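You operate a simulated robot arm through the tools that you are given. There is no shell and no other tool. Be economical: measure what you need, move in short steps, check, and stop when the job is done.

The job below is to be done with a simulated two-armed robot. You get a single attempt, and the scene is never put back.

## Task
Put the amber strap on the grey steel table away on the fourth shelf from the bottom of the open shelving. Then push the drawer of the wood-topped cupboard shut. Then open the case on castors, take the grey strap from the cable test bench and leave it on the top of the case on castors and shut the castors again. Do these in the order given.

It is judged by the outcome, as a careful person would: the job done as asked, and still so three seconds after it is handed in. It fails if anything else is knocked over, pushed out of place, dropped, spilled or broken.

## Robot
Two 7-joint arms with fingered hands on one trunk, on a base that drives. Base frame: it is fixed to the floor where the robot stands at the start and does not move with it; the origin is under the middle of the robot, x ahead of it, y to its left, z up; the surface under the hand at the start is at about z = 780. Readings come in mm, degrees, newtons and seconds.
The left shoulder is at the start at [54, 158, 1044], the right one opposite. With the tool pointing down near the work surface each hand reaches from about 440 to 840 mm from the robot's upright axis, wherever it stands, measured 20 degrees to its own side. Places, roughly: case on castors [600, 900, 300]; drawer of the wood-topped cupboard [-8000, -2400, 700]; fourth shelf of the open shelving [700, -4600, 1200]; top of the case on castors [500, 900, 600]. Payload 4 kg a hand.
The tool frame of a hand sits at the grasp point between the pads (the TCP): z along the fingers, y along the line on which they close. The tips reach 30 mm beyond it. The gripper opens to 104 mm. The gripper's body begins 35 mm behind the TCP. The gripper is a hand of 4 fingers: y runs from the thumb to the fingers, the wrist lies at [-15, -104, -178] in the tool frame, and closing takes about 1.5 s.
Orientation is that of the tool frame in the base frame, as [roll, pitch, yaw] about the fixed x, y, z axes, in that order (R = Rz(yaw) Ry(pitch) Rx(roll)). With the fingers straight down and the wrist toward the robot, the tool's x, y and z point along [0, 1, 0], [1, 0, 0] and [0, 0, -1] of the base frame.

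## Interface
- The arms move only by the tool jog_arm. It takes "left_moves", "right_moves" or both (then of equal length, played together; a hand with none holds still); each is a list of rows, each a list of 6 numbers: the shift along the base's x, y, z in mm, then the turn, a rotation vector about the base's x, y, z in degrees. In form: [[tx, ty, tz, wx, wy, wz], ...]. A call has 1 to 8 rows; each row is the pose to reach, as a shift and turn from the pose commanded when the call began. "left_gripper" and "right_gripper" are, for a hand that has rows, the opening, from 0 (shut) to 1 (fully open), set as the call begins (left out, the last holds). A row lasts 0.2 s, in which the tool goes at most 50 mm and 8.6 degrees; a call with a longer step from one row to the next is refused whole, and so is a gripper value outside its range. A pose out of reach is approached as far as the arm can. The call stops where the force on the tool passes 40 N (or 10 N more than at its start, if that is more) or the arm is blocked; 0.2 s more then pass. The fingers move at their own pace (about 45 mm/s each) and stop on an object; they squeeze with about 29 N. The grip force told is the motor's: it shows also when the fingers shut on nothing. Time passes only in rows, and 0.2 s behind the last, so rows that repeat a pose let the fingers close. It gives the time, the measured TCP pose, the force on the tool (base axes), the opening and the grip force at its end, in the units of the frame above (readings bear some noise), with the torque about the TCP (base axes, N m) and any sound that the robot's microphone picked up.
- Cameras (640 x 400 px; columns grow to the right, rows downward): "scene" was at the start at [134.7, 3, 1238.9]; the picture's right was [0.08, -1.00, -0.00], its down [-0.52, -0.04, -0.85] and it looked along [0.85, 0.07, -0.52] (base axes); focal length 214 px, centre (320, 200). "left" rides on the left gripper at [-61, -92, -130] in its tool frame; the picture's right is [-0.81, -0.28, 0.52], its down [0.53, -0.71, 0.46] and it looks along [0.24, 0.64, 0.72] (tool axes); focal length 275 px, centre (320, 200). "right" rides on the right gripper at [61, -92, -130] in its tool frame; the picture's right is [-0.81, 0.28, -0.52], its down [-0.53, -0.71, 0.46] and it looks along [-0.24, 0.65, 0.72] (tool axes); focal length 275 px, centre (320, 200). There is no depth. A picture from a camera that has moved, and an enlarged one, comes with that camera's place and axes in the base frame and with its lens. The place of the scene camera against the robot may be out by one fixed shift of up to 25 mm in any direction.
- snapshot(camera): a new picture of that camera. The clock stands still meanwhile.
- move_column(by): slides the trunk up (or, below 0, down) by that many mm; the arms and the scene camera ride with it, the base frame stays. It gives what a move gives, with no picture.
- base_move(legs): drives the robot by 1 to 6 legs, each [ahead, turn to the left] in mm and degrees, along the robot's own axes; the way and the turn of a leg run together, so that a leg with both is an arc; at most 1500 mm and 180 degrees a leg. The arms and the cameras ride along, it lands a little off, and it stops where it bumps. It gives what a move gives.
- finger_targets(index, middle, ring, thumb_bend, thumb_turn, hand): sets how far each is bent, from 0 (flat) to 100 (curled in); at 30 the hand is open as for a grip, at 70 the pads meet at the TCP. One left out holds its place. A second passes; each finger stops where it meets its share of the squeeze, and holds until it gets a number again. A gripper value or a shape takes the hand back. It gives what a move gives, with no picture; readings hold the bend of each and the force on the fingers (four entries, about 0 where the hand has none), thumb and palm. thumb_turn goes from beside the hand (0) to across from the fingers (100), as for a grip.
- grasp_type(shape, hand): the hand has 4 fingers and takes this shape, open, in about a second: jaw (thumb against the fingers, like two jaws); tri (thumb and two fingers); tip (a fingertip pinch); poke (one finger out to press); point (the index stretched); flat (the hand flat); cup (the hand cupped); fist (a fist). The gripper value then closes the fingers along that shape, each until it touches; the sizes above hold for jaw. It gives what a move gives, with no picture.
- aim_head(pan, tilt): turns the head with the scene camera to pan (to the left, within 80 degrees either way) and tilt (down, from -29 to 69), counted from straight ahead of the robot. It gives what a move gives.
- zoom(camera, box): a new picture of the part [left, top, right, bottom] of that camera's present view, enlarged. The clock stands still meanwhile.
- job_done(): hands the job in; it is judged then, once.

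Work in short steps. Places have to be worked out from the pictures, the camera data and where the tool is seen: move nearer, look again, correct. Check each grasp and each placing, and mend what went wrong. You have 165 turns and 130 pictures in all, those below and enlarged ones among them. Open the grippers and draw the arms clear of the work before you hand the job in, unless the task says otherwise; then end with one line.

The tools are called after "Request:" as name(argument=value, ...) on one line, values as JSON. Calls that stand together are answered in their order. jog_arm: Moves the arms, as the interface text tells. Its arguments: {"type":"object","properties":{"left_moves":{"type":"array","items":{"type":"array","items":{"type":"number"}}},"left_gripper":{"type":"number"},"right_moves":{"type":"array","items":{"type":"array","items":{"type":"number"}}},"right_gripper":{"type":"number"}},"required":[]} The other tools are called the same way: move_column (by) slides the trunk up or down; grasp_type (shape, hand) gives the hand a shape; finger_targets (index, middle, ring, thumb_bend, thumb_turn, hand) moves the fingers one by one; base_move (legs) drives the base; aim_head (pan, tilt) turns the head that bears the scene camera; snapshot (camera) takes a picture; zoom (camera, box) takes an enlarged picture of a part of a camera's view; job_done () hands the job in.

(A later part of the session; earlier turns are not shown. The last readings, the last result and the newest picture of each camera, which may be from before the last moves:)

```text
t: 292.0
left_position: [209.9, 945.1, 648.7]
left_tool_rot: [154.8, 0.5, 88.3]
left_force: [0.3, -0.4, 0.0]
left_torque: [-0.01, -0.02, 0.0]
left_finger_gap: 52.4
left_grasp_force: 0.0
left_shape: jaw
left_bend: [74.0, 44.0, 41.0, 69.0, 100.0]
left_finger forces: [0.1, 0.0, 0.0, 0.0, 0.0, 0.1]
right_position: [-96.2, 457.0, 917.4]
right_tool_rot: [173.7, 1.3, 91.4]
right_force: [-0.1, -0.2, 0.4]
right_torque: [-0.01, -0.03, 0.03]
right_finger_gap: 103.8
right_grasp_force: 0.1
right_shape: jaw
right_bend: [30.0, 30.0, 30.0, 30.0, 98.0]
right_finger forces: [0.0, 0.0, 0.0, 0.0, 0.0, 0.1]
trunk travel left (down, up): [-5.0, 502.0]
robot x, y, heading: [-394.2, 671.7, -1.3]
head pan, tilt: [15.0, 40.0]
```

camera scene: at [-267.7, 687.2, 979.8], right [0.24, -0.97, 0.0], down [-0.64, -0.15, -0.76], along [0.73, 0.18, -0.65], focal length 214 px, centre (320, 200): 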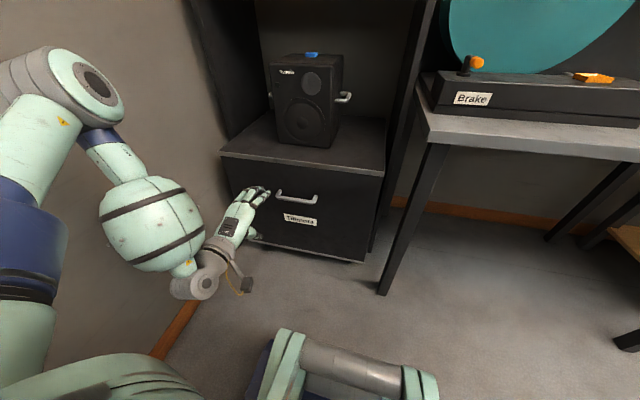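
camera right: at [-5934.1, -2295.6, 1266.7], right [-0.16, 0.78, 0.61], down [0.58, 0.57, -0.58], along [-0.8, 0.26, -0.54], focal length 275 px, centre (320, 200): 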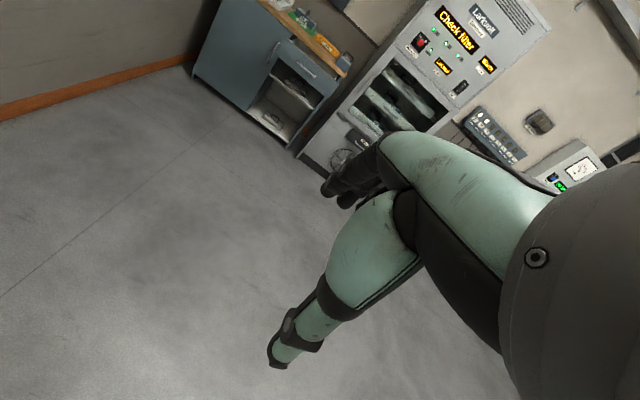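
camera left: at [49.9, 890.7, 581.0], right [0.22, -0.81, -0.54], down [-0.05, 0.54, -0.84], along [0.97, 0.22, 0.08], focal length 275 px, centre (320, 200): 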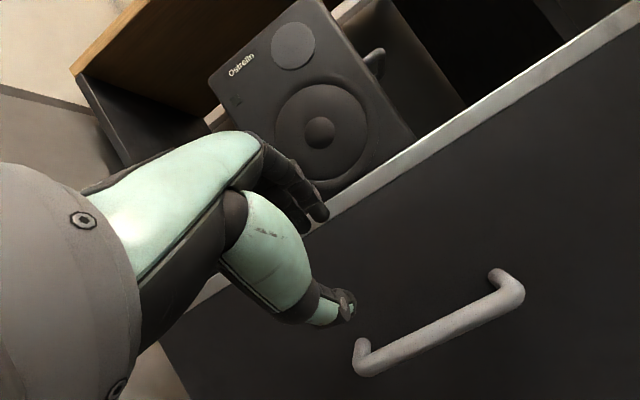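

Tilt is now 25°. Moving above/in front of the bar at z≈560.

Request:
jog_arm(left_moves=[[15, -12, -30, 0, 0, 0], [30, -25, -60, 0, 0, 0], [42, -25, -90, 0, 0, 0], [42, -25, -90, 0, 0, 0]])

Request:
snapshot(camera="left")

Request:
zoom(camera="scene", box=[220, 140, 380, 240])

```text
t: 293.0
left_position: [253.0, 919.8, 561.4]
left_tool_rot: [154.7, 0.5, 88.3]
left_force: [-0.3, 0.5, 0.2]
left_torque: [0.0, 0.03, 0.01]
left_finger_gap: 52.2
left_grasp_force: 0.0
left_shape: jaw
left_bend: [74.0, 44.0, 41.0, 69.0, 100.0]
left_finger forces: [0.1, 0.0, 0.0, 0.0, 0.0, 0.1]
right_position: [-96.5, 458.0, 918.1]
right_tool_rot: [173.6, 1.3, 91.3]
right_force: [0.4, -0.4, -0.5]
right_torque: [0.04, 0.04, -0.02]
right_finger_gap: 104.2
right_grasp_force: 0.1
right_shape: jaw
right_bend: [30.0, 30.0, 30.0, 30.0, 98.0]
right_finger forces: [0.0, 0.1, 0.0, 0.0, 0.1, 0.0]
trunk travel left (down, up): [-5.0, 502.0]
robot x, y, heading: [-386.3, 667.9, -1.6]
head pan, tilt: [15.0, 40.0]
```

```text
38 pictures are left
camera left: at [112.8, 864.5, 640.0], right [-0.05, -0.81, -0.58], down [-0.44, 0.54, -0.72], along [0.9, 0.21, -0.38], focal length 275 px, centre (320, 200)
```

left: 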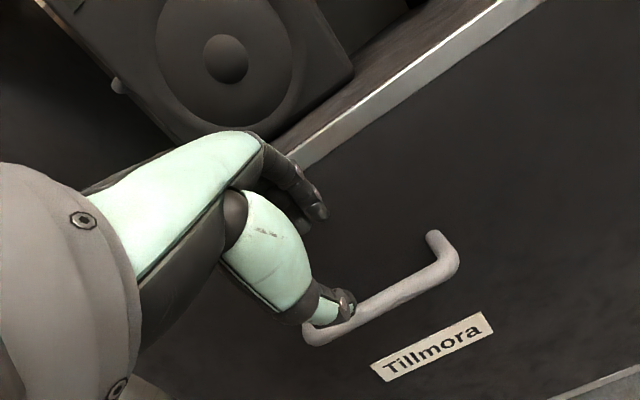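

```text
4.00 times, centred on (300, 190) of scene
camera zoom: at [-268.8, 687.4, 979.9], right [0.24, -0.97, 0.0], down [-0.63, -0.15, -0.76], along [0.74, 0.18, -0.65], focal length 858 px, centre (400, 240)
```

zoom: 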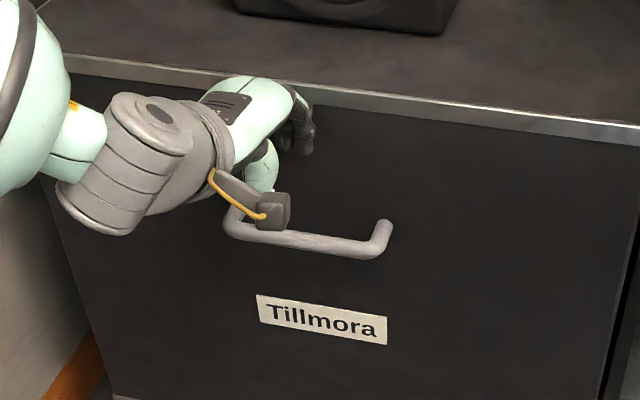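

Refined from hand-camera views: bar ≈(276, 915, 463). Lowering to z≈503 with x≈262 so the bar passes between thumb and fingers; then checking.

Request:
jog_arm(left_moves=[[3, -2, -20, 0, 0, 0], [6, -4, -40, 0, 0, 0], [9, -5, -58, 0, 0, 0], [9, -5, -58, 0, 0, 0]])

Request:
snapshot(camera="left")

```text
t: 294.0
left_position: [250.1, 925.3, 522.8]
left_tool_rot: [154.9, 0.4, 88.3]
left_force: [0.4, -0.2, -0.5]
left_torque: [0.02, -0.03, 0.0]
left_finger_gap: 52.1
left_grasp_force: 0.1
left_shape: jaw
left_bend: [74.0, 44.0, 41.0, 69.0, 100.0]
left_finger forces: [0.0, 0.0, 0.0, 0.0, 0.0, 0.0]
left hand out of reach, approached as far as the arm can: row 2, 3, 4
right_position: [-96.9, 459.2, 918.2]
right_tool_rot: [173.8, 1.3, 91.3]
right_force: [0.4, -0.8, 0.4]
right_torque: [0.0, 0.0, 0.0]
right_finger_gap: 103.8
right_grasp_force: 0.0
right_shape: jaw
right_bend: [30.0, 30.0, 30.0, 30.0, 98.0]
right_finger forces: [0.0, 0.0, 0.0, 0.0, 0.0, 0.1]
trunk travel left (down, up): [-5.0, 502.0]
robot x, y, heading: [-395.7, 673.5, -1.1]
head pan, tilt: [15.0, 40.0]
```

```text
36 pictures are left
camera left: at [110.8, 869.7, 601.4], right [-0.05, -0.81, -0.58], down [-0.44, 0.54, -0.72], along [0.9, 0.22, -0.38], focal length 275 px, centre (320, 200)
```

left: 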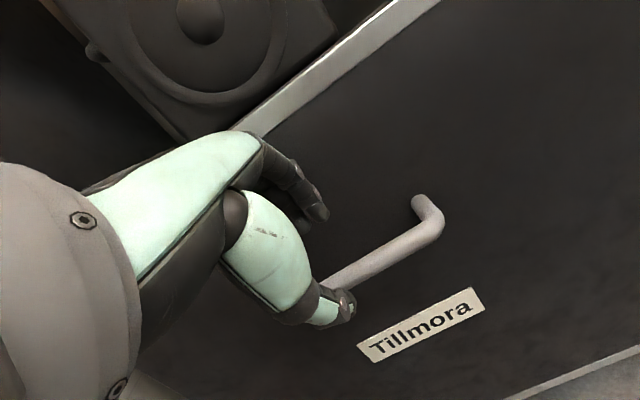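

The arm is folded too steeply here; backing the base 130 mm should let it reach lower with the arm more outstretched.

Request:
base_move(legs=[[-130, 0]])

Request:
jog_arm(left_moves=[[30, -2, 10, 0, 0, 0], [60, -5, 10, 0, 0, 0], [90, -8, 10, 0, 0, 0], [115, -10, 10, 0, 0, 0], [115, -10, -10, 0, 0, 0]])

```text
t: 295.3
left_position: [118.7, 928.9, 523.1]
left_tool_rot: [154.8, 0.3, 88.4]
left_force: [-1.0, -0.2, 0.0]
left_torque: [-0.02, 0.03, 0.03]
left_finger_gap: 52.2
left_grasp_force: 0.3
left_shape: jaw
left_bend: [74.0, 44.0, 41.0, 69.0, 100.0]
left_finger forces: [0.1, 0.1, 0.0, 0.0, 0.0, 0.1]
right_position: [-227.6, 461.0, 918.5]
right_tool_rot: [173.5, 1.3, 91.4]
right_force: [-0.2, 0.4, 0.3]
right_torque: [-0.03, 0.0, 0.0]
right_finger_gap: 103.8
right_grasp_force: 0.1
right_shape: jaw
right_bend: [30.0, 30.0, 30.0, 30.0, 98.0]
right_finger forces: [0.0, 0.0, 0.0, 0.1, 0.0, 0.0]
trunk travel left (down, up): [-5.0, 502.0]
robot x, y, heading: [-522.7, 673.3, -1.2]
head pan, tilt: [15.0, 40.0]
```

```text
t: 296.5
left_position: [185.8, 939.0, 566.8]
left_tool_rot: [154.1, 0.4, 88.4]
left_force: [0.1, 0.4, -0.8]
left_torque: [0.0, -0.02, 0.01]
left_finger_gap: 52.3
left_grasp_force: 0.0
left_shape: jaw
left_bend: [74.0, 44.0, 41.0, 69.0, 100.0]
left_finger forces: [0.0, 0.0, 0.0, 0.0, 0.0, 0.1]
left hand out of reach, approached as far as the arm can: row 2, 3, 4, 5
right_position: [-238.5, 460.5, 921.6]
right_tool_rot: [172.8, 1.4, 91.4]
right_force: [0.0, -0.1, -0.3]
right_torque: [-0.04, -0.01, 0.01]
right_finger_gap: 103.7
right_grasp_force: 0.0
right_shape: jaw
right_bend: [30.0, 30.0, 30.0, 30.0, 98.0]
right_finger forces: [0.0, 0.0, 0.0, 0.0, 0.0, 0.0]
trunk travel left (down, up): [-5.0, 502.0]
robot x, y, heading: [-526.6, 673.1, -1.0]
head pan, tilt: [15.0, 40.0]
```

Farther is worse; being nearer should allow a lower hand. I retract the hand relative to the body and bring the base in closer.

Request:
jog_arm(left_moves=[[-45, -5, 0, 0, 0, 0], [-90, -10, 0, 0, 0, 0], [-135, -15, 0, 0, 0, 0], [-175, -20, 0, 0, 0, 0]])

Request:
base_move(legs=[[230, 0]])

Request:
jog_arm(left_moves=[[0, 0, -20, 0, 0, 0], [0, 0, -40, 0, 0, 0], [0, 0, -60, 0, 0, 0]])

```text
t: 297.5
left_position: [8.0, 921.6, 569.0]
left_tool_rot: [154.1, 0.4, 88.4]
left_force: [0.6, 0.1, -0.2]
left_torque: [0.05, -0.03, -0.03]
left_finger_gap: 52.1
left_grasp_force: 0.1
left_shape: jaw
left_bend: [74.0, 44.0, 41.0, 69.0, 100.0]
left_finger forces: [0.0, 0.0, 0.0, 0.0, 0.0, 0.1]
right_position: [-239.1, 461.3, 921.2]
right_tool_rot: [172.8, 1.4, 91.4]
right_force: [0.0, 0.5, 0.6]
right_torque: [0.03, -0.01, 0.03]
right_finger_gap: 103.9
right_grasp_force: 0.2
right_shape: jaw
right_bend: [30.0, 30.0, 30.0, 30.0, 98.0]
right_finger forces: [0.0, 0.0, 0.0, 0.1, 0.0, 0.0]
trunk travel left (down, up): [-5.0, 502.0]
robot x, y, heading: [-526.0, 674.7, -1.0]
head pan, tilt: [15.0, 40.0]
```

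```text
t: 299.2
left_position: [234.4, 917.9, 567.4]
left_tool_rot: [154.1, 0.4, 88.5]
left_force: [0.1, -0.6, -1.1]
left_torque: [0.02, 0.01, 0.0]
left_finger_gap: 52.1
left_grasp_force: 0.1
left_shape: jaw
left_bend: [74.0, 44.0, 41.0, 69.0, 100.0]
left_finger forces: [0.1, 0.1, 0.0, 0.1, 0.0, 0.0]
right_position: [-9.7, 456.6, 921.0]
right_tool_rot: [173.0, 1.4, 91.6]
right_force: [-0.4, 0.8, 0.2]
right_torque: [0.0, -0.02, -0.01]
right_finger_gap: 104.1
right_grasp_force: 0.2
right_shape: jaw
right_bend: [30.0, 30.0, 30.0, 30.0, 98.0]
right_finger forces: [0.0, 0.0, 0.2, 0.0, 0.0, 0.0]
trunk travel left (down, up): [-5.0, 502.0]
robot x, y, heading: [-295.9, 668.3, -0.7]
head pan, tilt: [15.0, 40.0]
```

```text
t: 300.1
left_position: [227.1, 918.7, 515.3]
left_tool_rot: [153.4, 0.5, 88.4]
left_force: [0.4, -0.4, 0.5]
left_torque: [0.03, 0.0, -0.05]
left_finger_gap: 52.2
left_grasp_force: 0.1
left_shape: jaw
left_bend: [74.0, 44.0, 41.0, 69.0, 100.0]
left_finger forces: [0.0, 0.0, 0.1, 0.1, 0.1, 0.1]
right_position: [-21.6, 455.4, 925.4]
right_tool_rot: [172.2, 1.4, 91.4]
right_force: [1.0, 0.5, 0.4]
right_torque: [-0.01, 0.01, 0.03]
right_finger_gap: 104.1
right_grasp_force: 0.2
right_shape: jaw
right_bend: [30.0, 30.0, 30.0, 30.0, 98.0]
right_finger forces: [0.0, 0.0, 0.0, 0.0, 0.0, 0.0]
trunk travel left (down, up): [-5.0, 502.0]
robot x, y, heading: [-301.4, 671.5, -1.2]
head pan, tilt: [15.0, 40.0]
```

Reachable now. Moving to x≈260, z≈498 and checking with the hand camera.

Request:
jog_arm(left_moves=[[15, -2, 0, 0, 0, 0], [33, -4, 0, 0, 0, 0], [33, -4, -15, 0, 0, 0]])

Request:
snapshot(camera="left")

```text
t: 300.9
left_position: [261.1, 912.8, 500.6]
left_tool_rot: [153.4, 0.5, 88.5]
left_force: [-0.6, -0.4, 0.6]
left_torque: [-0.03, -0.01, 0.02]
left_finger_gap: 52.2
left_grasp_force: 0.1
left_shape: jaw
left_bend: [74.0, 44.0, 41.0, 69.0, 100.0]
left_finger forces: [0.1, 0.0, 0.0, 0.0, 0.0, 0.0]
right_position: [-21.7, 455.4, 924.3]
right_tool_rot: [172.2, 1.4, 91.4]
right_force: [0.5, -0.1, 0.2]
right_torque: [0.02, -0.01, -0.02]
right_finger_gap: 104.0
right_grasp_force: 0.1
right_shape: jaw
right_bend: [30.0, 30.0, 30.0, 30.0, 98.0]
right_finger forces: [0.0, 0.1, 0.0, 0.1, 0.1, 0.1]
trunk travel left (down, up): [-5.0, 502.0]
robot x, y, heading: [-296.1, 672.6, -0.8]
head pan, tilt: [15.0, 40.0]
```

```text
35 pictures are left
camera left: at [119.9, 856.7, 576.8], right [-0.04, -0.81, -0.58], down [-0.42, 0.54, -0.73], along [0.91, 0.22, -0.36], focal length 275 px, centre (320, 200)
```

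left: 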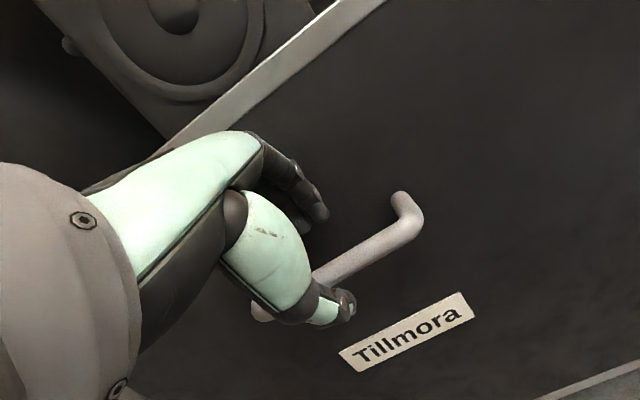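

Bar runs between thumb and fingers (≈x 272, z 460). Lowering 30 mm so the fingers slip behind it.

Request:
jog_arm(left_moves=[[1, 1, -10, 0, 0, 0], [2, 1, -20, 0, 0, 0], [3, 1, -31, 0, 0, 0], [3, 1, -31, 0, 0, 0]])

Request:
snapshot(camera="left")

```text
t: 301.9
left_position: [258.7, 923.2, 494.5]
left_tool_rot: [153.6, 0.4, 88.5]
left_force: [0.3, 0.6, -0.7]
left_torque: [0.03, -0.01, 0.04]
left_finger_gap: 52.3
left_grasp_force: 0.1
left_shape: jaw
left_bend: [74.0, 44.0, 41.0, 69.0, 100.0]
left_finger forces: [0.0, 0.0, 0.1, 0.0, 0.0, 0.0]
left hand out of reach, approached as far as the arm can: row 1, 2, 3, 4
right_position: [-22.3, 458.0, 925.3]
right_tool_rot: [172.2, 1.4, 91.4]
right_force: [0.2, -0.2, -0.3]
right_torque: [-0.01, 0.0, 0.01]
right_finger_gap: 104.0
right_grasp_force: 0.1
right_shape: jaw
right_bend: [30.0, 30.0, 30.0, 30.0, 98.0]
right_finger forces: [0.0, 0.0, 0.0, 0.1, 0.0, 0.1]
trunk travel left (down, up): [-5.0, 502.0]
robot x, y, heading: [-299.5, 671.0, -1.1]
head pan, tilt: [15.0, 40.0]
```

```text
34 pictures are left
camera left: at [117.1, 867.1, 570.2], right [-0.04, -0.81, -0.58], down [-0.42, 0.54, -0.73], along [0.91, 0.22, -0.36], focal length 275 px, centre (320, 200)
```

left: 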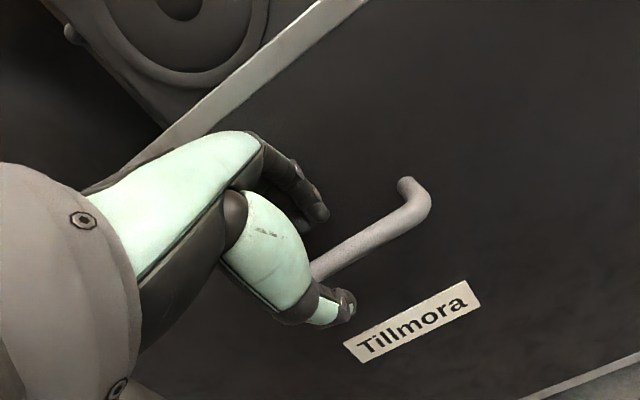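

Wrist limit at z≈494. I raise slightly, reduce the tilt by 8°, and bring the base 60 mm closer to gain depth.

Request:
jog_arm(left_moves=[[0, -4, 20, 0, 0, 0], [-30, -8, 22, 0, 4, 0], [-60, -8, 22, 0, 8, 0]])

Request:
base_move(legs=[[60, 0]])

Request:
move_column(by=-5)

Request:
jog_arm(left_moves=[[3, 0, -15, 0, 0, 0], [5, 0, -25, 0, 0, 0]])

```text
t: 302.6
left_position: [199.5, 916.1, 516.4]
left_tool_rot: [161.4, 0.5, 88.4]
left_force: [0.1, -0.9, -0.3]
left_torque: [-0.02, 0.02, 0.0]
left_finger_gap: 51.9
left_grasp_force: 0.0
left_shape: jaw
left_bend: [74.0, 44.0, 41.0, 69.0, 100.0]
left_finger forces: [0.0, 0.0, 0.0, 0.0, 0.0, 0.0]
right_position: [-21.7, 458.3, 924.6]
right_tool_rot: [172.2, 1.3, 91.5]
right_force: [-0.5, -0.3, -0.4]
right_torque: [0.0, 0.03, 0.0]
right_finger_gap: 104.2
right_grasp_force: 0.0
right_shape: jaw
right_bend: [30.0, 30.0, 30.0, 30.0, 98.0]
right_finger forces: [0.1, 0.1, 0.0, 0.1, 0.0, 0.1]
trunk travel left (down, up): [-5.0, 502.0]
robot x, y, heading: [-300.2, 669.9, -1.0]
head pan, tilt: [15.0, 40.0]
```

```text
t: 303.6
left_position: [260.0, 913.2, 515.5]
left_tool_rot: [161.7, 0.7, 88.5]
left_force: [-0.1, -0.4, 0.6]
left_torque: [0.04, 0.0, 0.02]
left_finger_gap: 52.4
left_grasp_force: 0.1
left_shape: jaw
left_bend: [74.0, 44.0, 41.0, 69.0, 100.0]
left_finger forces: [0.0, 0.0, 0.0, 0.0, 0.0, 0.0]
right_position: [38.4, 455.9, 922.7]
right_tool_rot: [172.3, 1.5, 91.4]
right_force: [-0.2, -0.1, -0.4]
right_torque: [-0.01, 0.05, 0.0]
right_finger_gap: 103.8
right_grasp_force: 0.0
right_shape: jaw
right_bend: [30.0, 30.0, 30.0, 30.0, 98.0]
right_finger forces: [0.0, 0.0, 0.0, 0.0, 0.0, 0.0]
trunk travel left (down, up): [-5.0, 502.0]
robot x, y, heading: [-237.6, 666.9, -0.7]
head pan, tilt: [15.0, 40.0]
```

```text
t: 304.2
left_position: [254.3, 914.5, 518.3]
left_tool_rot: [160.7, 0.7, 88.5]
left_force: [0.4, -0.1, 0.4]
left_torque: [-0.01, -0.01, 0.0]
left_finger_gap: 52.0
left_grasp_force: 0.1
left_shape: jaw
left_bend: [74.0, 44.0, 41.0, 69.0, 100.0]
left_finger forces: [0.1, 0.0, 0.0, 0.0, 0.0, 0.0]
right_position: [25.8, 455.8, 922.6]
right_tool_rot: [171.5, 1.3, 91.6]
right_force: [-0.2, -0.2, 0.2]
right_torque: [-0.02, -0.02, -0.02]
right_finger_gap: 103.9
right_grasp_force: 0.2
right_shape: jaw
right_bend: [30.0, 30.0, 30.0, 30.0, 98.0]
right_finger forces: [0.0, 0.0, 0.0, 0.0, 0.0, 0.0]
trunk travel left (down, up): [0.0, 507.0]
robot x, y, heading: [-238.5, 669.9, -1.0]
head pan, tilt: [15.0, 40.0]
```

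```text
t: 304.8
left_position: [258.5, 913.1, 491.0]
left_tool_rot: [160.7, 0.6, 88.4]
left_force: [0.2, 0.2, 0.1]
left_torque: [0.02, -0.04, 0.0]
left_finger_gap: 52.2
left_grasp_force: 0.1
left_shape: jaw
left_bend: [74.0, 44.0, 41.0, 69.0, 100.0]
left_finger forces: [0.0, 0.0, 0.1, 0.1, 0.1, 0.1]
right_position: [25.8, 455.6, 922.6]
right_tool_rot: [171.6, 1.4, 91.5]
right_force: [-0.2, -0.7, 0.3]
right_torque: [0.03, -0.01, -0.01]
right_finger_gap: 103.9
right_grasp_force: 0.0
right_shape: jaw
right_bend: [30.0, 30.0, 30.0, 30.0, 98.0]
right_finger forces: [0.0, 0.0, 0.0, 0.0, 0.0, 0.0]
trunk travel left (down, up): [0.0, 507.0]
robot x, y, heading: [-238.2, 667.0, -1.1]
head pan, tilt: [15.0, 40.0]
```

Now at tilt 19°, z 491. Lowering to ~467 with the bar between fingers and thumb.

Request:
jog_arm(left_moves=[[2, 1, -9, 0, 0, 0], [3, 1, -18, 0, 0, 0], [4, 1, -25, 0, 0, 0], [4, 1, -25, 0, 0, 0]])

Request:
snapshot(camera="left")

```text
t: 305.8
left_position: [262.3, 914.2, 468.6]
left_tool_rot: [160.7, 0.6, 88.5]
left_force: [-3.8, -0.5, -0.1]
left_torque: [0.03, -0.15, -0.02]
left_finger_gap: 51.7
left_grasp_force: 0.1
left_shape: jaw
left_bend: [74.0, 45.0, 41.0, 69.0, 100.0]
left_finger forces: [0.0, 3.5, 0.1, 0.1, 0.0, 0.1]
right_position: [25.0, 455.9, 923.8]
right_tool_rot: [171.5, 1.4, 91.5]
right_force: [-0.1, 0.0, 0.0]
right_torque: [-0.03, 0.02, 0.04]
right_finger_gap: 103.9
right_grasp_force: 0.1
right_shape: jaw
right_bend: [30.0, 30.0, 30.0, 30.0, 98.0]
right_finger forces: [0.0, 0.0, 0.0, 0.0, 0.0, 0.0]
trunk travel left (down, up): [0.0, 507.0]
robot x, y, heading: [-237.8, 669.5, -0.9]
head pan, tilt: [15.0, 40.0]
```

```text
33 pictures are left
camera left: at [131.8, 858.3, 561.5], right [-0.11, -0.81, -0.57], down [-0.51, 0.54, -0.67], along [0.85, 0.22, -0.47], focal length 275 px, centre (320, 200)
```

left: 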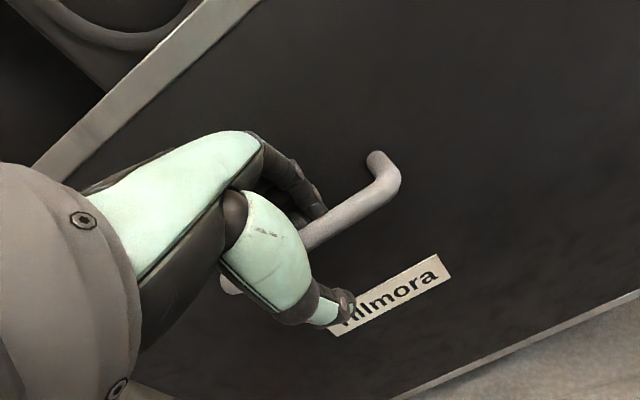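

Fingers are behind the bar, thumb in front. Closing the grip.

Request:
jog_arm(left_moves=[[0, 0, -3, 0, 0, 0], [0, 0, -3, 0, 0, 0], [0, 0, -3, 0, 0, 0], [0, 0, -3, 0, 0, 0], [0, 0, -3, 0, 0, 0], [0, 0, -3, 0, 0, 0]], left_gripper=0)

Request:
snapshot(camera="left")

```text
t: 307.2
left_position: [263.0, 915.2, 465.2]
left_tool_rot: [161.1, 0.7, 88.3]
left_force: [2.0, -0.3, -10.4]
left_torque: [0.0, 0.12, -0.06]
left_finger_gap: 8.5
left_grasp_force: 29.1
left_shape: jaw
left_bend: [74.0, 53.0, 51.0, 46.0, 100.0]
left_finger forces: [15.2, 3.1, 3.3, 0.0, 25.3, 0.0]
right_position: [26.9, 455.4, 922.5]
right_tool_rot: [171.5, 1.4, 91.5]
right_force: [0.2, 0.3, 0.0]
right_torque: [0.0, 0.0, -0.01]
right_finger_gap: 104.0
right_grasp_force: 0.0
right_shape: jaw
right_bend: [30.0, 30.0, 30.0, 30.0, 98.0]
right_finger forces: [0.0, 0.0, 0.0, 0.0, 0.0, 0.0]
trunk travel left (down, up): [0.0, 507.0]
robot x, y, heading: [-242.5, 667.5, -1.0]
head pan, tilt: [15.0, 40.0]
```

```text
32 pictures are left
camera left: at [132.1, 859.9, 558.9], right [-0.11, -0.81, -0.57], down [-0.51, 0.54, -0.67], along [0.85, 0.21, -0.48], focal length 275 px, centre (320, 200)
```

left: 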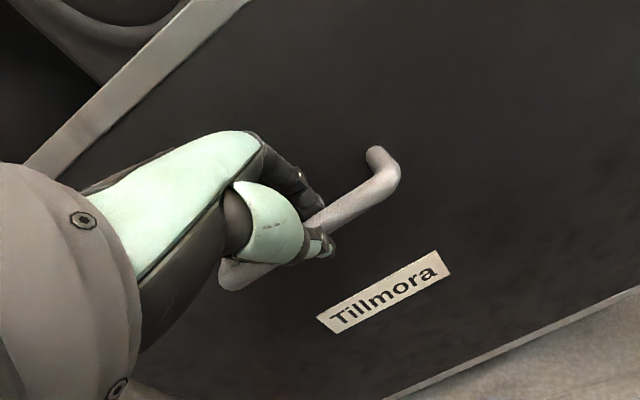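

The bar is gripped. Pulling gently toward the robot by arm to see how it opens.

Request:
jog_arm(left_moves=[[-15, 0, 0, 0, 0, 0], [-30, 0, 0, 0, 0, 0], [-45, 0, 0, 0, 0, 0], [-60, 0, 0, 0, 0, 0]])

Request:
snapshot(camera="scene")

```text
t: 308.2
left_position: [200.4, 916.7, 466.7]
left_tool_rot: [161.3, 0.8, 88.2]
left_force: [-3.4, -6.6, -25.3]
left_torque: [-0.09, 0.47, -0.22]
left_finger_gap: 7.1
left_grasp_force: 29.5
left_shape: jaw
left_bend: [74.0, 54.0, 54.0, 45.0, 100.0]
left_finger forces: [16.8, 4.3, 4.7, 0.0, 31.5, 0.0]
left hand out of reach, approached as far as the arm can: row 3, 4
right_position: [28.4, 456.1, 923.0]
right_tool_rot: [171.6, 1.4, 91.6]
right_force: [0.0, 0.4, 0.0]
right_torque: [0.01, -0.03, -0.03]
right_finger_gap: 104.2
right_grasp_force: 0.0
right_shape: jaw
right_bend: [30.0, 30.0, 30.0, 30.0, 98.0]
right_finger forces: [0.0, 0.0, 0.1, 0.1, 0.0, 0.0]
trunk travel left (down, up): [0.0, 507.0]
robot x, y, heading: [-237.3, 668.1, -0.9]
head pan, tilt: [15.0, 40.0]
```

```text
31 pictures are left
camera scene: at [-113.1, 684.9, 975.0], right [0.24, -0.97, 0.0], down [-0.64, -0.15, -0.76], along [0.73, 0.18, -0.65], focal length 214 px, centre (320, 200)
```

scene: 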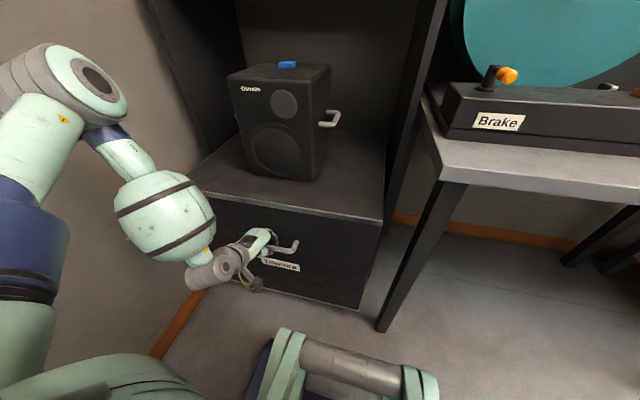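

Zooming to see whether a drawer slides out or the entire case rolls.

Request:
zoom(camera="scene", box=[160, 120, 400, 320])

```text
2.00 times, centred on (280, 220) of scene
camera zoom: at [-113.1, 684.9, 975.0], right [0.24, -0.97, 0.0], down [-0.64, -0.15, -0.76], along [0.73, 0.18, -0.65], focal length 429 px, centre (400, 160)
```

zoom: 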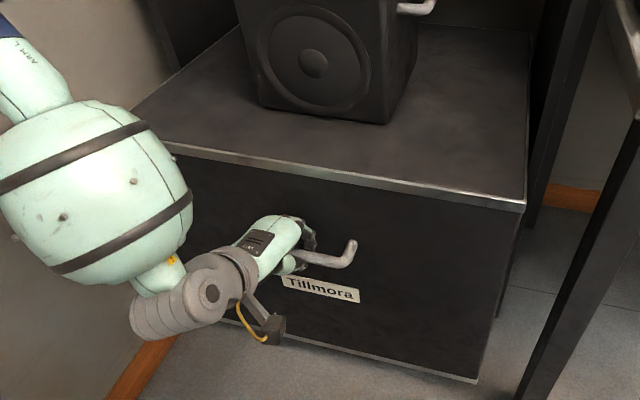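

The whole case rolls out from under its shelf with the speaker on top – that's how it "opens". Pulling further with the base, slowly.

Request:
base_move(legs=[[-120, 0], [-120, 0]])

Request:
snapshot(camera="scene")

```text
t: 309.0
left_position: [175.0, 918.3, 477.5]
left_tool_rot: [159.7, 0.7, 88.4]
left_force: [-11.0, -2.8, -26.3]
left_torque: [0.05, 0.6, -0.1]
left_finger_gap: 6.7
left_grasp_force: 28.7
left_shape: jaw
left_bend: [73.0, 53.0, 54.0, 40.0, 100.0]
left_finger forces: [12.1, 1.8, 1.8, 0.0, 34.1, 0.0]
right_position: [-12.8, 460.6, 930.0]
right_tool_rot: [170.1, 1.0, 92.0]
right_force: [-0.9, -0.6, -0.3]
right_torque: [0.01, -0.05, 0.0]
right_finger_gap: 103.9
right_grasp_force: 0.0
right_shape: jaw
right_bend: [30.0, 30.0, 30.0, 30.0, 98.0]
right_finger forces: [0.0, 0.0, 0.1, 0.0, 0.0, 0.0]
trunk travel left (down, up): [0.0, 507.0]
robot x, y, heading: [-254.7, 671.8, -1.1]
head pan, tilt: [15.0, 40.0]
stopped in leg 1: the force on the tool passed its limit at 48 N (the readings are from after the stop); the commanded pose is now the measured one
```

```text
29 pictures are left
camera scene: at [-131.2, 686.1, 975.3], right [0.24, -0.97, 0.0], down [-0.63, -0.16, -0.76], along [0.74, 0.18, -0.65], focal length 214 px, centre (320, 200)
```

scene: 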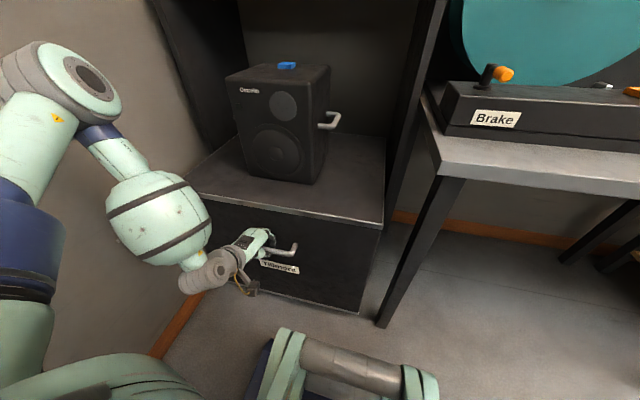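

Force limit tripped mostly by an upward strain on the bar (-26 N in z). I relieve it by lowering the hand a bit, then pull again in small steps.

Request:
jog_arm(left_moves=[[0, 0, -6, 0, 0, 0], [0, 0, -11, 0, 0, 0]])

Request:
base_move(legs=[[-50, 0]])

Request:
base_move(legs=[[-50, 0]])

```text
t: 309.6
left_position: [182.1, 918.2, 476.6]
left_tool_rot: [158.6, 0.7, 88.1]
left_force: [1.8, -7.5, -5.6]
left_torque: [0.03, 0.08, -0.23]
left_finger_gap: 8.0
left_grasp_force: 29.3
left_shape: jaw
left_bend: [73.0, 52.0, 53.0, 41.0, 100.0]
left_finger forces: [16.8, 4.7, 4.8, 0.1, 27.4, 0.1]
left hand out of reach, approached as far as the arm can: row 2
right_position: [-11.0, 458.0, 930.1]
right_tool_rot: [170.2, 1.0, 91.9]
right_force: [0.2, 0.4, -0.1]
right_torque: [0.0, 0.01, 0.01]
right_finger_gap: 104.2
right_grasp_force: 0.0
right_shape: jaw
right_bend: [30.0, 30.0, 30.0, 30.0, 98.0]
right_finger forces: [0.1, 0.0, 0.1, 0.0, 0.0, 0.0]
trunk travel left (down, up): [0.0, 507.0]
robot x, y, heading: [-256.5, 668.9, -1.2]
head pan, tilt: [15.0, 40.0]
```

```text
t: 310.5
left_position: [136.1, 919.6, 474.9]
left_tool_rot: [158.4, 0.5, 88.1]
left_force: [9.3, -12.0, -4.7]
left_torque: [-0.04, -0.07, -0.41]
left_finger_gap: 11.2
left_grasp_force: 28.8
left_shape: jaw
left_bend: [73.0, 48.0, 46.0, 45.0, 100.0]
left_finger forces: [20.2, 7.9, 3.6, 0.0, 23.6, 0.0]
right_position: [-58.5, 458.7, 927.3]
right_tool_rot: [170.4, 1.0, 91.9]
right_force: [-1.0, 0.2, 0.1]
right_torque: [-0.02, -0.02, 0.01]
right_finger_gap: 104.2
right_grasp_force: 0.1
right_shape: jaw
right_bend: [30.0, 30.0, 30.0, 30.0, 98.0]
right_finger forces: [0.1, 0.0, 0.1, 0.1, 0.1, 0.0]
trunk travel left (down, up): [0.0, 507.0]
robot x, y, heading: [-300.8, 668.9, -1.1]
head pan, tilt: [15.0, 40.0]
```

```text
t: 311.4
left_position: [83.2, 920.3, 482.6]
left_tool_rot: [157.4, 0.4, 88.3]
left_force: [5.5, -0.5, 20.9]
left_torque: [0.53, -0.42, 0.18]
left_finger_gap: 8.3
left_grasp_force: 29.1
left_shape: jaw
left_bend: [74.0, 52.0, 76.0, 55.0, 100.0]
left_finger forces: [0.1, 0.0, 17.2, 0.0, 0.0, 0.0]
right_position: [-119.6, 461.1, 930.8]
right_tool_rot: [169.7, 0.7, 92.1]
right_force: [-0.5, 0.3, 0.0]
right_torque: [0.02, 0.0, -0.02]
right_finger_gap: 103.8
right_grasp_force: 0.0
right_shape: jaw
right_bend: [30.0, 30.0, 30.0, 30.0, 98.0]
right_finger forces: [0.1, 0.1, 0.1, 0.1, 0.1, 0.1]
trunk travel left (down, up): [0.0, 507.0]
robot x, y, heading: [-353.1, 671.6, -0.8]
head pan, tilt: [15.0, 40.0]
```

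The grip seems to have slipped on the last pull. Checking.

Request:
zoom(camera="scene", box=[160, 120, 400, 320])

Request:
snapshot(camera="left")

```text
2.00 times, centred on (280, 220) of scene
camera zoom: at [-230.4, 685.8, 975.4], right [0.24, -0.97, 0.0], down [-0.63, -0.15, -0.76], along [0.73, 0.19, -0.65], focal length 429 px, centre (400, 160)
```

zoom: 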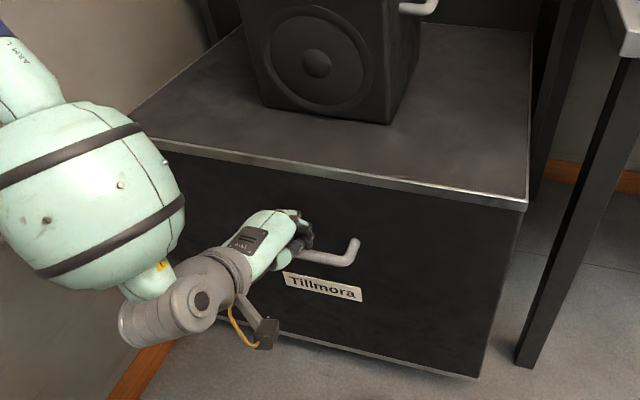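

```text
27 pictures are left
camera left: at [-53.5, 865.5, 567.2], right [-0.08, -0.81, -0.58], down [-0.47, 0.54, -0.7], along [0.88, 0.21, -0.42], focal length 275 px, centre (320, 200)
```

left: 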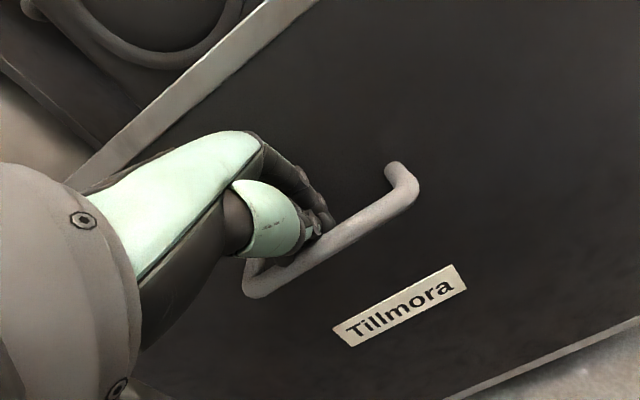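

The case has come out ~170 mm but the hand slipped up off the bar. Re-gripping deeper: raise, half-open, and come down again with the bar at ≈(105, 917, 460).

Request:
jog_arm(left_moves=[[0, 0, 15, 0, 0, 0], [0, 0, 30, 0, 0, 0], [6, -2, 32, 0, 4, 0], [12, -3, 32, 0, 6, 0], [12, -3, 32, 0, 6, 0], [12, -3, 15, 0, 6, 0]], left_gripper=0.5)

Request:
jog_arm(left_moves=[[0, 0, -12, 0, 0, 0], [1, 0, -24, 0, 0, 0], [2, 0, -34, 0, 0, 0], [2, 0, -40, 0, 0, 0]])

Request:
snapshot(camera="left")

```text
t: 312.8
left_position: [88.7, 918.4, 500.8]
left_tool_rot: [162.7, 0.8, 88.4]
left_force: [-0.6, 0.3, -0.2]
left_torque: [0.0, -0.02, 0.03]
left_finger_gap: 51.4
left_grasp_force: 0.1
left_shape: jaw
left_bend: [74.0, 45.0, 41.0, 69.0, 100.0]
left_finger forces: [0.1, 1.2, 0.1, 0.0, 0.0, 0.0]
right_position: [-129.4, 463.7, 934.4]
right_tool_rot: [169.1, 0.6, 92.4]
right_force: [0.5, 0.2, 0.6]
right_torque: [0.0, -0.04, -0.03]
right_finger_gap: 104.0
right_grasp_force: 0.0
right_shape: jaw
right_bend: [30.0, 30.0, 30.0, 30.0, 98.0]
right_finger forces: [0.0, 0.0, 0.0, 0.0, 0.0, 0.0]
trunk travel left (down, up): [0.0, 507.0]
robot x, y, heading: [-358.5, 672.3, -0.9]
head pan, tilt: [15.0, 40.0]
```

```text
t: 313.8
left_position: [91.9, 918.3, 461.8]
left_tool_rot: [162.7, 0.8, 88.3]
left_force: [-1.5, -0.2, 0.6]
left_torque: [0.03, -0.05, 0.03]
left_finger_gap: 51.8
left_grasp_force: 0.0
left_shape: jaw
left_bend: [74.0, 45.0, 41.0, 69.0, 100.0]
left_finger forces: [0.0, 1.1, 0.0, 0.0, 0.1, 0.1]
right_position: [-129.9, 461.4, 933.3]
right_tool_rot: [169.0, 0.6, 92.3]
right_force: [0.7, 0.0, 0.6]
right_torque: [-0.03, 0.01, 0.02]
right_finger_gap: 103.8
right_grasp_force: 0.1
right_shape: jaw
right_bend: [30.0, 30.0, 30.0, 30.0, 98.0]
right_finger forces: [0.0, 0.0, 0.0, 0.0, 0.1, 0.0]
trunk travel left (down, up): [0.0, 507.0]
robot x, y, heading: [-351.6, 669.3, -1.0]
head pan, tilt: [15.0, 40.0]
```

```text
26 pictures are left
camera left: at [-35.8, 863.1, 560.2], right [-0.13, -0.81, -0.56], down [-0.53, 0.54, -0.65], along [0.84, 0.21, -0.5], focal length 275 px, centre (320, 200)
```

left: 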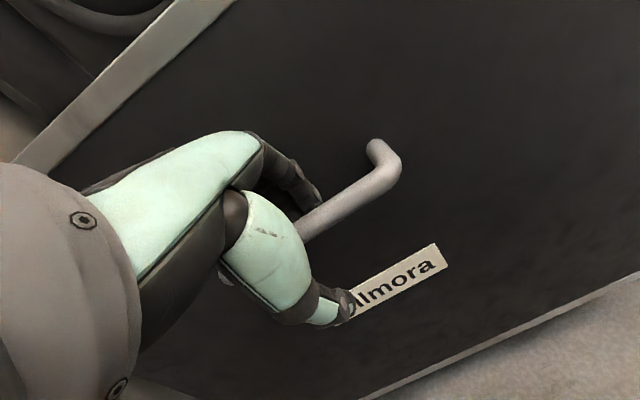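

Straddling the bar again. Going a bit deeper, closing, and pulling back in 45 mm steps.

Request:
jog_arm(left_moves=[[0, 0, -8, 0, 0, 0], [0, 0, -8, 0, 0, 0], [0, 0, -8, 0, 0, 0], [0, 0, -8, 0, 0, 0], [0, 0, -8, 0, 0, 0], [0, 0, -8, 0, 0, 0], [0, 0, -8, 0, 0, 0]], left_gripper=0)

Request:
base_move(legs=[[-45, 0]])

Request:
base_move(legs=[[-45, 0]])

```text
t: 315.4
left_position: [92.1, 921.3, 459.4]
left_tool_rot: [162.8, 0.7, 88.4]
left_force: [1.7, 0.0, -9.4]
left_torque: [0.0, 0.14, -0.03]
left_finger_gap: 8.0
left_grasp_force: 29.4
left_shape: jaw
left_bend: [74.0, 55.0, 54.0, 49.0, 100.0]
left_finger forces: [16.9, 0.9, 3.4, 0.0, 23.7, 0.0]
left hand out of reach, approached as far as the arm can: row 1, 2, 3, 4, 5, 6, 7
right_position: [-127.3, 462.8, 932.5]
right_tool_rot: [169.1, 0.7, 92.3]
right_force: [-0.7, -0.1, -0.4]
right_torque: [0.0, 0.0, -0.02]
right_finger_gap: 103.9
right_grasp_force: 0.1
right_shape: jaw
right_bend: [30.0, 30.0, 30.0, 30.0, 98.0]
right_finger forces: [0.0, 0.1, 0.1, 0.0, 0.0, 0.0]
trunk travel left (down, up): [0.0, 507.0]
robot x, y, heading: [-355.0, 668.7, -1.0]
head pan, tilt: [15.0, 40.0]
```

```text
t: 316.4
left_position: [48.0, 922.3, 459.8]
left_tool_rot: [162.9, 0.7, 88.4]
left_force: [-1.4, -2.7, -12.1]
left_torque: [-0.06, 0.18, -0.1]
left_finger_gap: 7.9
left_grasp_force: 29.0
left_shape: jaw
left_bend: [74.0, 55.0, 55.0, 49.0, 100.0]
left_finger forces: [17.8, 1.0, 3.7, 0.1, 26.4, 0.0]
right_position: [-173.8, 465.6, 933.9]
right_tool_rot: [169.1, 0.6, 92.5]
right_force: [0.0, 0.2, 0.5]
right_torque: [0.0, -0.01, 0.01]
right_finger_gap: 103.8
right_grasp_force: 0.1
right_shape: jaw
right_bend: [30.0, 30.0, 30.0, 30.0, 98.0]
right_finger forces: [0.0, 0.1, 0.1, 0.0, 0.1, 0.0]
trunk travel left (down, up): [0.0, 507.0]
robot x, y, heading: [-399.4, 670.6, -1.2]
head pan, tilt: [15.0, 40.0]
```

```text
t: 317.2
left_position: [3.5, 923.5, 469.1]
left_tool_rot: [162.2, 0.7, 88.2]
left_force: [-14.9, -5.2, -36.0]
left_torque: [0.05, 0.71, -0.13]
left_finger_gap: 5.4
left_grasp_force: 28.9
left_shape: jaw
left_bend: [73.0, 54.0, 55.0, 44.0, 100.0]
left_finger forces: [18.0, 4.7, 2.6, 0.1, 35.1, 0.0]
right_position: [-228.7, 465.9, 939.3]
right_tool_rot: [167.1, 0.3, 92.9]
right_force: [48.9, -101.3, -35.2]
right_torque: [9.56, 0.93, 10.7]
right_finger_gap: 103.8
right_grasp_force: 0.0
right_shape: jaw
right_bend: [30.0, 30.0, 30.0, 30.0, 98.0]
right_finger forces: [0.1, 0.0, 0.1, 0.0, 0.1, 0.1]
trunk travel left (down, up): [0.0, 507.0]
robot x, y, heading: [-420.4, 668.1, -1.2]
head pan, tilt: [15.0, 40.0]
stopped in leg 1: the force on the tool passed its limit at 46 N (the readings are from after the stop); the commanded pose is now the measured one
```

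Case is out ~255 mm. The right hand has drifted into the robot's own body (101 N), so I move it forward and out right away.

Request:
jog_arm(right_moves=[[30, -20, 0, 0, 0, 0], [70, -40, 10, 0, 0, 0], [110, -50, 20, 0, 0, 0], [150, -60, 30, 0, 0, 0], [190, -60, 40, 0, 0, 0]])

Request:
zoom(camera="scene", box=[120, 20, 440, 320])

```text
t: 318.4
left_position: [10.0, 923.3, 470.3]
left_tool_rot: [161.6, 0.9, 88.2]
left_force: [2.0, -0.6, -49.0]
left_torque: [0.05, 0.79, -0.1]
left_finger_gap: 5.8
left_grasp_force: 28.3
left_shape: jaw
left_bend: [73.0, 54.0, 55.0, 43.0, 100.0]
left_finger forces: [21.7, 3.7, 4.2, 0.0, 30.5, 0.1]
right_position: [-34.8, 406.4, 980.3]
right_tool_rot: [167.2, 0.4, 92.8]
right_force: [-0.4, 0.2, -0.2]
right_torque: [0.02, -0.02, -0.01]
right_finger_gap: 103.9
right_grasp_force: 0.1
right_shape: jaw
right_bend: [30.0, 30.0, 30.0, 30.0, 98.0]
right_finger forces: [0.0, 0.1, 0.0, 0.0, 0.0, 0.1]
trunk travel left (down, up): [0.0, 507.0]
robot x, y, heading: [-419.7, 672.3, -0.8]
head pan, tilt: [15.0, 40.0]
```

```text
1.33 times, centred on (280, 170) of scene
camera zoom: at [-292.9, 689.6, 974.7], right [0.24, -0.97, 0.0], down [-0.64, -0.16, -0.75], along [0.73, 0.18, -0.66], focal length 286 px, centre (373, 240)
```

zoom: 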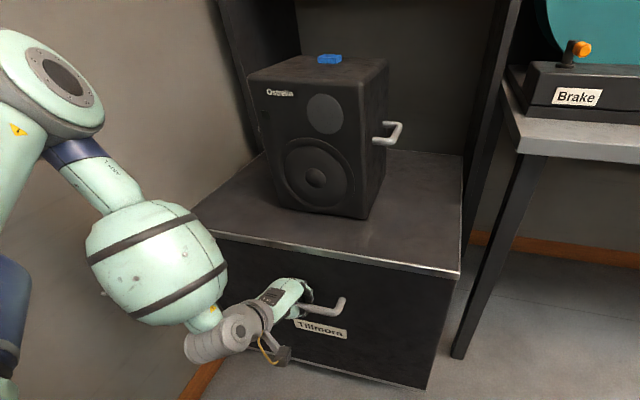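

Clearly open. Releasing the bar, raising the hand out, and drawing back.

Request:
jog_arm(left_moves=[[0, 0, -2, 0, 0, 0], [0, 0, -2, 0, 0, 0], [0, 0, -2, 0, 0, 0], [0, 0, -2, 0, 0, 0], [0, 0, 20, 0, 0, 0], [0, 0, 50, 0, 0, 0], [-20, 0, 90, 0, 0, 0], [-40, 0, 130, 0, 0, 0]], left_gripper=0.55)

```text
t: 320.2
left_position: [28.1, 936.8, 589.5]
left_tool_rot: [160.9, 0.6, 88.2]
left_force: [0.8, 0.8, -0.1]
left_torque: [-0.01, -0.01, 0.0]
left_finger_gap: 57.0
left_grasp_force: 0.2
left_shape: jaw
left_bend: [74.0, 43.0, 39.0, 67.0, 100.0]
left_finger forces: [0.0, 0.1, 0.0, 0.0, 0.1, 0.0]
left hand out of reach, approached as far as the arm can: row 7, 8
right_position: [-38.6, 405.1, 981.4]
right_tool_rot: [166.9, 0.2, 92.7]
right_force: [-0.1, 0.0, 0.5]
right_torque: [0.02, -0.01, 0.02]
right_finger_gap: 104.1
right_grasp_force: 0.1
right_shape: jaw
right_bend: [30.0, 30.0, 30.0, 30.0, 98.0]
right_finger forces: [0.0, 0.0, 0.0, 0.0, 0.0, 0.1]
trunk travel left (down, up): [0.0, 507.0]
robot x, y, heading: [-420.1, 671.9, -1.1]
head pan, tilt: [15.0, 40.0]
```

Backing the base off 150 mm for clearance, then raising the trunk to the normal height.

Request:
base_move(legs=[[-150, 0]])

Request:
move_column(by=250)

Request:
jog_arm(left_moves=[[20, 0, 30, 0, 5, 0], [40, 0, 60, 0, 10, 0], [60, 0, 90, 0, 15, 0], [80, 0, 120, 0, 19, 0], [100, 0, 150, 0, 19, 0], [120, 0, 180, 0, 19, 0]], right_moves=[[0, 0, 0, 0, 3, 0], [0, 0, 0, 0, 6, 0], [0, 0, 0, 0, 9, 0], [0, 0, 0, 0, 12, 0], [0, 0, -20, 0, 13, 0], [0, 0, -40, 0, 13, 0]], left_gripper=1)

Request:
aim_head(pan=15, tilt=35)

Request:
snapshot(camera="scene")

```text
t: 321.6
left_position: [-120.3, 940.8, 589.1]
left_tool_rot: [160.7, 0.6, 88.3]
left_force: [0.4, 0.5, -0.8]
left_torque: [-0.01, -0.01, 0.0]
left_finger_gap: 57.0
left_grasp_force: 0.1
left_shape: jaw
left_bend: [74.0, 43.0, 39.0, 67.0, 100.0]
left_finger forces: [0.0, 0.0, 0.1, 0.0, 0.1, 0.0]
right_position: [-187.6, 409.0, 982.6]
right_tool_rot: [166.8, 0.4, 93.0]
right_force: [-0.6, 0.6, 0.0]
right_torque: [0.01, -0.03, 0.03]
right_finger_gap: 104.1
right_grasp_force: 0.1
right_shape: jaw
right_bend: [30.0, 30.0, 30.0, 30.0, 98.0]
right_finger forces: [0.0, 0.1, 0.1, 0.0, 0.0, 0.0]
trunk travel left (down, up): [0.0, 507.0]
robot x, y, heading: [-566.5, 673.6, -0.7]
head pan, tilt: [15.0, 40.0]
```

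```text
t: 324.2
left_position: [-118.2, 947.6, 842.5]
left_tool_rot: [159.6, 0.2, 89.3]
left_force: [0.1, 0.1, 0.1]
left_torque: [0.0, 0.02, 0.03]
left_finger_gap: 57.0
left_grasp_force: 0.1
left_shape: jaw
left_bend: [74.0, 43.0, 39.0, 67.0, 100.0]
left_finger forces: [0.0, 0.0, 0.0, 0.0, 0.0, 0.1]
right_position: [-198.1, 407.6, 1236.2]
right_tool_rot: [166.3, 0.3, 92.9]
right_force: [-0.4, 0.2, 0.6]
right_torque: [-0.02, -0.02, -0.01]
right_finger_gap: 104.0
right_grasp_force: 0.0
right_shape: jaw
right_bend: [30.0, 30.0, 30.0, 30.0, 98.0]
right_finger forces: [0.0, 0.0, 0.1, 0.1, 0.0, 0.1]
trunk travel left (down, up): [-250.0, 257.0]
robot x, y, heading: [-566.6, 674.5, -1.0]
head pan, tilt: [15.0, 40.0]
```

```text
t: 325.6
left_position: [-6.1, 939.3, 1022.5]
left_tool_rot: [179.3, 1.2, 88.4]
left_force: [0.4, -0.9, 0.2]
left_torque: [0.0, -0.02, 0.01]
left_finger_gap: 103.7
left_grasp_force: 0.0
left_shape: jaw
left_bend: [30.0, 30.0, 30.0, 30.0, 98.0]
left_finger forces: [0.1, 0.0, 0.0, 0.0, 0.0, 0.0]
right_position: [-196.1, 407.0, 1194.2]
right_tool_rot: [179.3, -0.2, 92.9]
right_force: [0.8, -0.5, -0.7]
right_torque: [0.0, -0.02, 0.02]
right_finger_gap: 104.0
right_grasp_force: 0.0
right_shape: jaw
right_bend: [30.0, 30.0, 30.0, 30.0, 98.0]
right_finger forces: [0.1, 0.1, 0.1, 0.0, 0.0, 0.0]
trunk travel left (down, up): [-250.0, 257.0]
robot x, y, heading: [-567.8, 675.1, -0.7]
head pan, tilt: [15.0, 40.0]
```

```text
t: 326.2
left_position: [-5.7, 939.8, 1020.1]
left_tool_rot: [179.3, 1.2, 88.6]
left_force: [0.5, -0.5, -0.8]
left_torque: [0.01, -0.01, 0.03]
left_finger_gap: 103.6
left_grasp_force: 0.1
left_shape: jaw
left_bend: [30.0, 30.0, 30.0, 30.0, 98.0]
left_finger forces: [0.0, 0.0, 0.0, 0.1, 0.1, 0.1]
right_position: [-196.7, 407.3, 1195.7]
right_tool_rot: [179.2, -0.4, 92.9]
right_force: [0.0, 0.1, -0.9]
right_torque: [-0.02, 0.0, 0.02]
right_finger_gap: 103.6
right_grasp_force: 0.2
right_shape: jaw
right_bend: [30.0, 30.0, 30.0, 30.0, 98.0]
right_finger forces: [0.0, 0.1, 0.0, 0.0, 0.0, 0.0]
trunk travel left (down, up): [-250.0, 257.0]
robot x, y, heading: [-568.4, 675.4, -1.0]
head pan, tilt: [15.0, 35.0]
```

```text
24 pictures are left
camera scene: at [-437.9, 691.8, 1232.0], right [0.24, -0.97, 0.0], down [-0.57, -0.14, -0.81], along [0.79, 0.2, -0.58], focal length 214 px, centre (320, 200)
```

scene: 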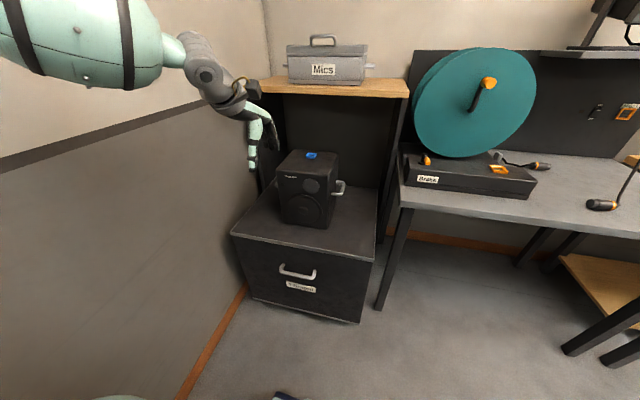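

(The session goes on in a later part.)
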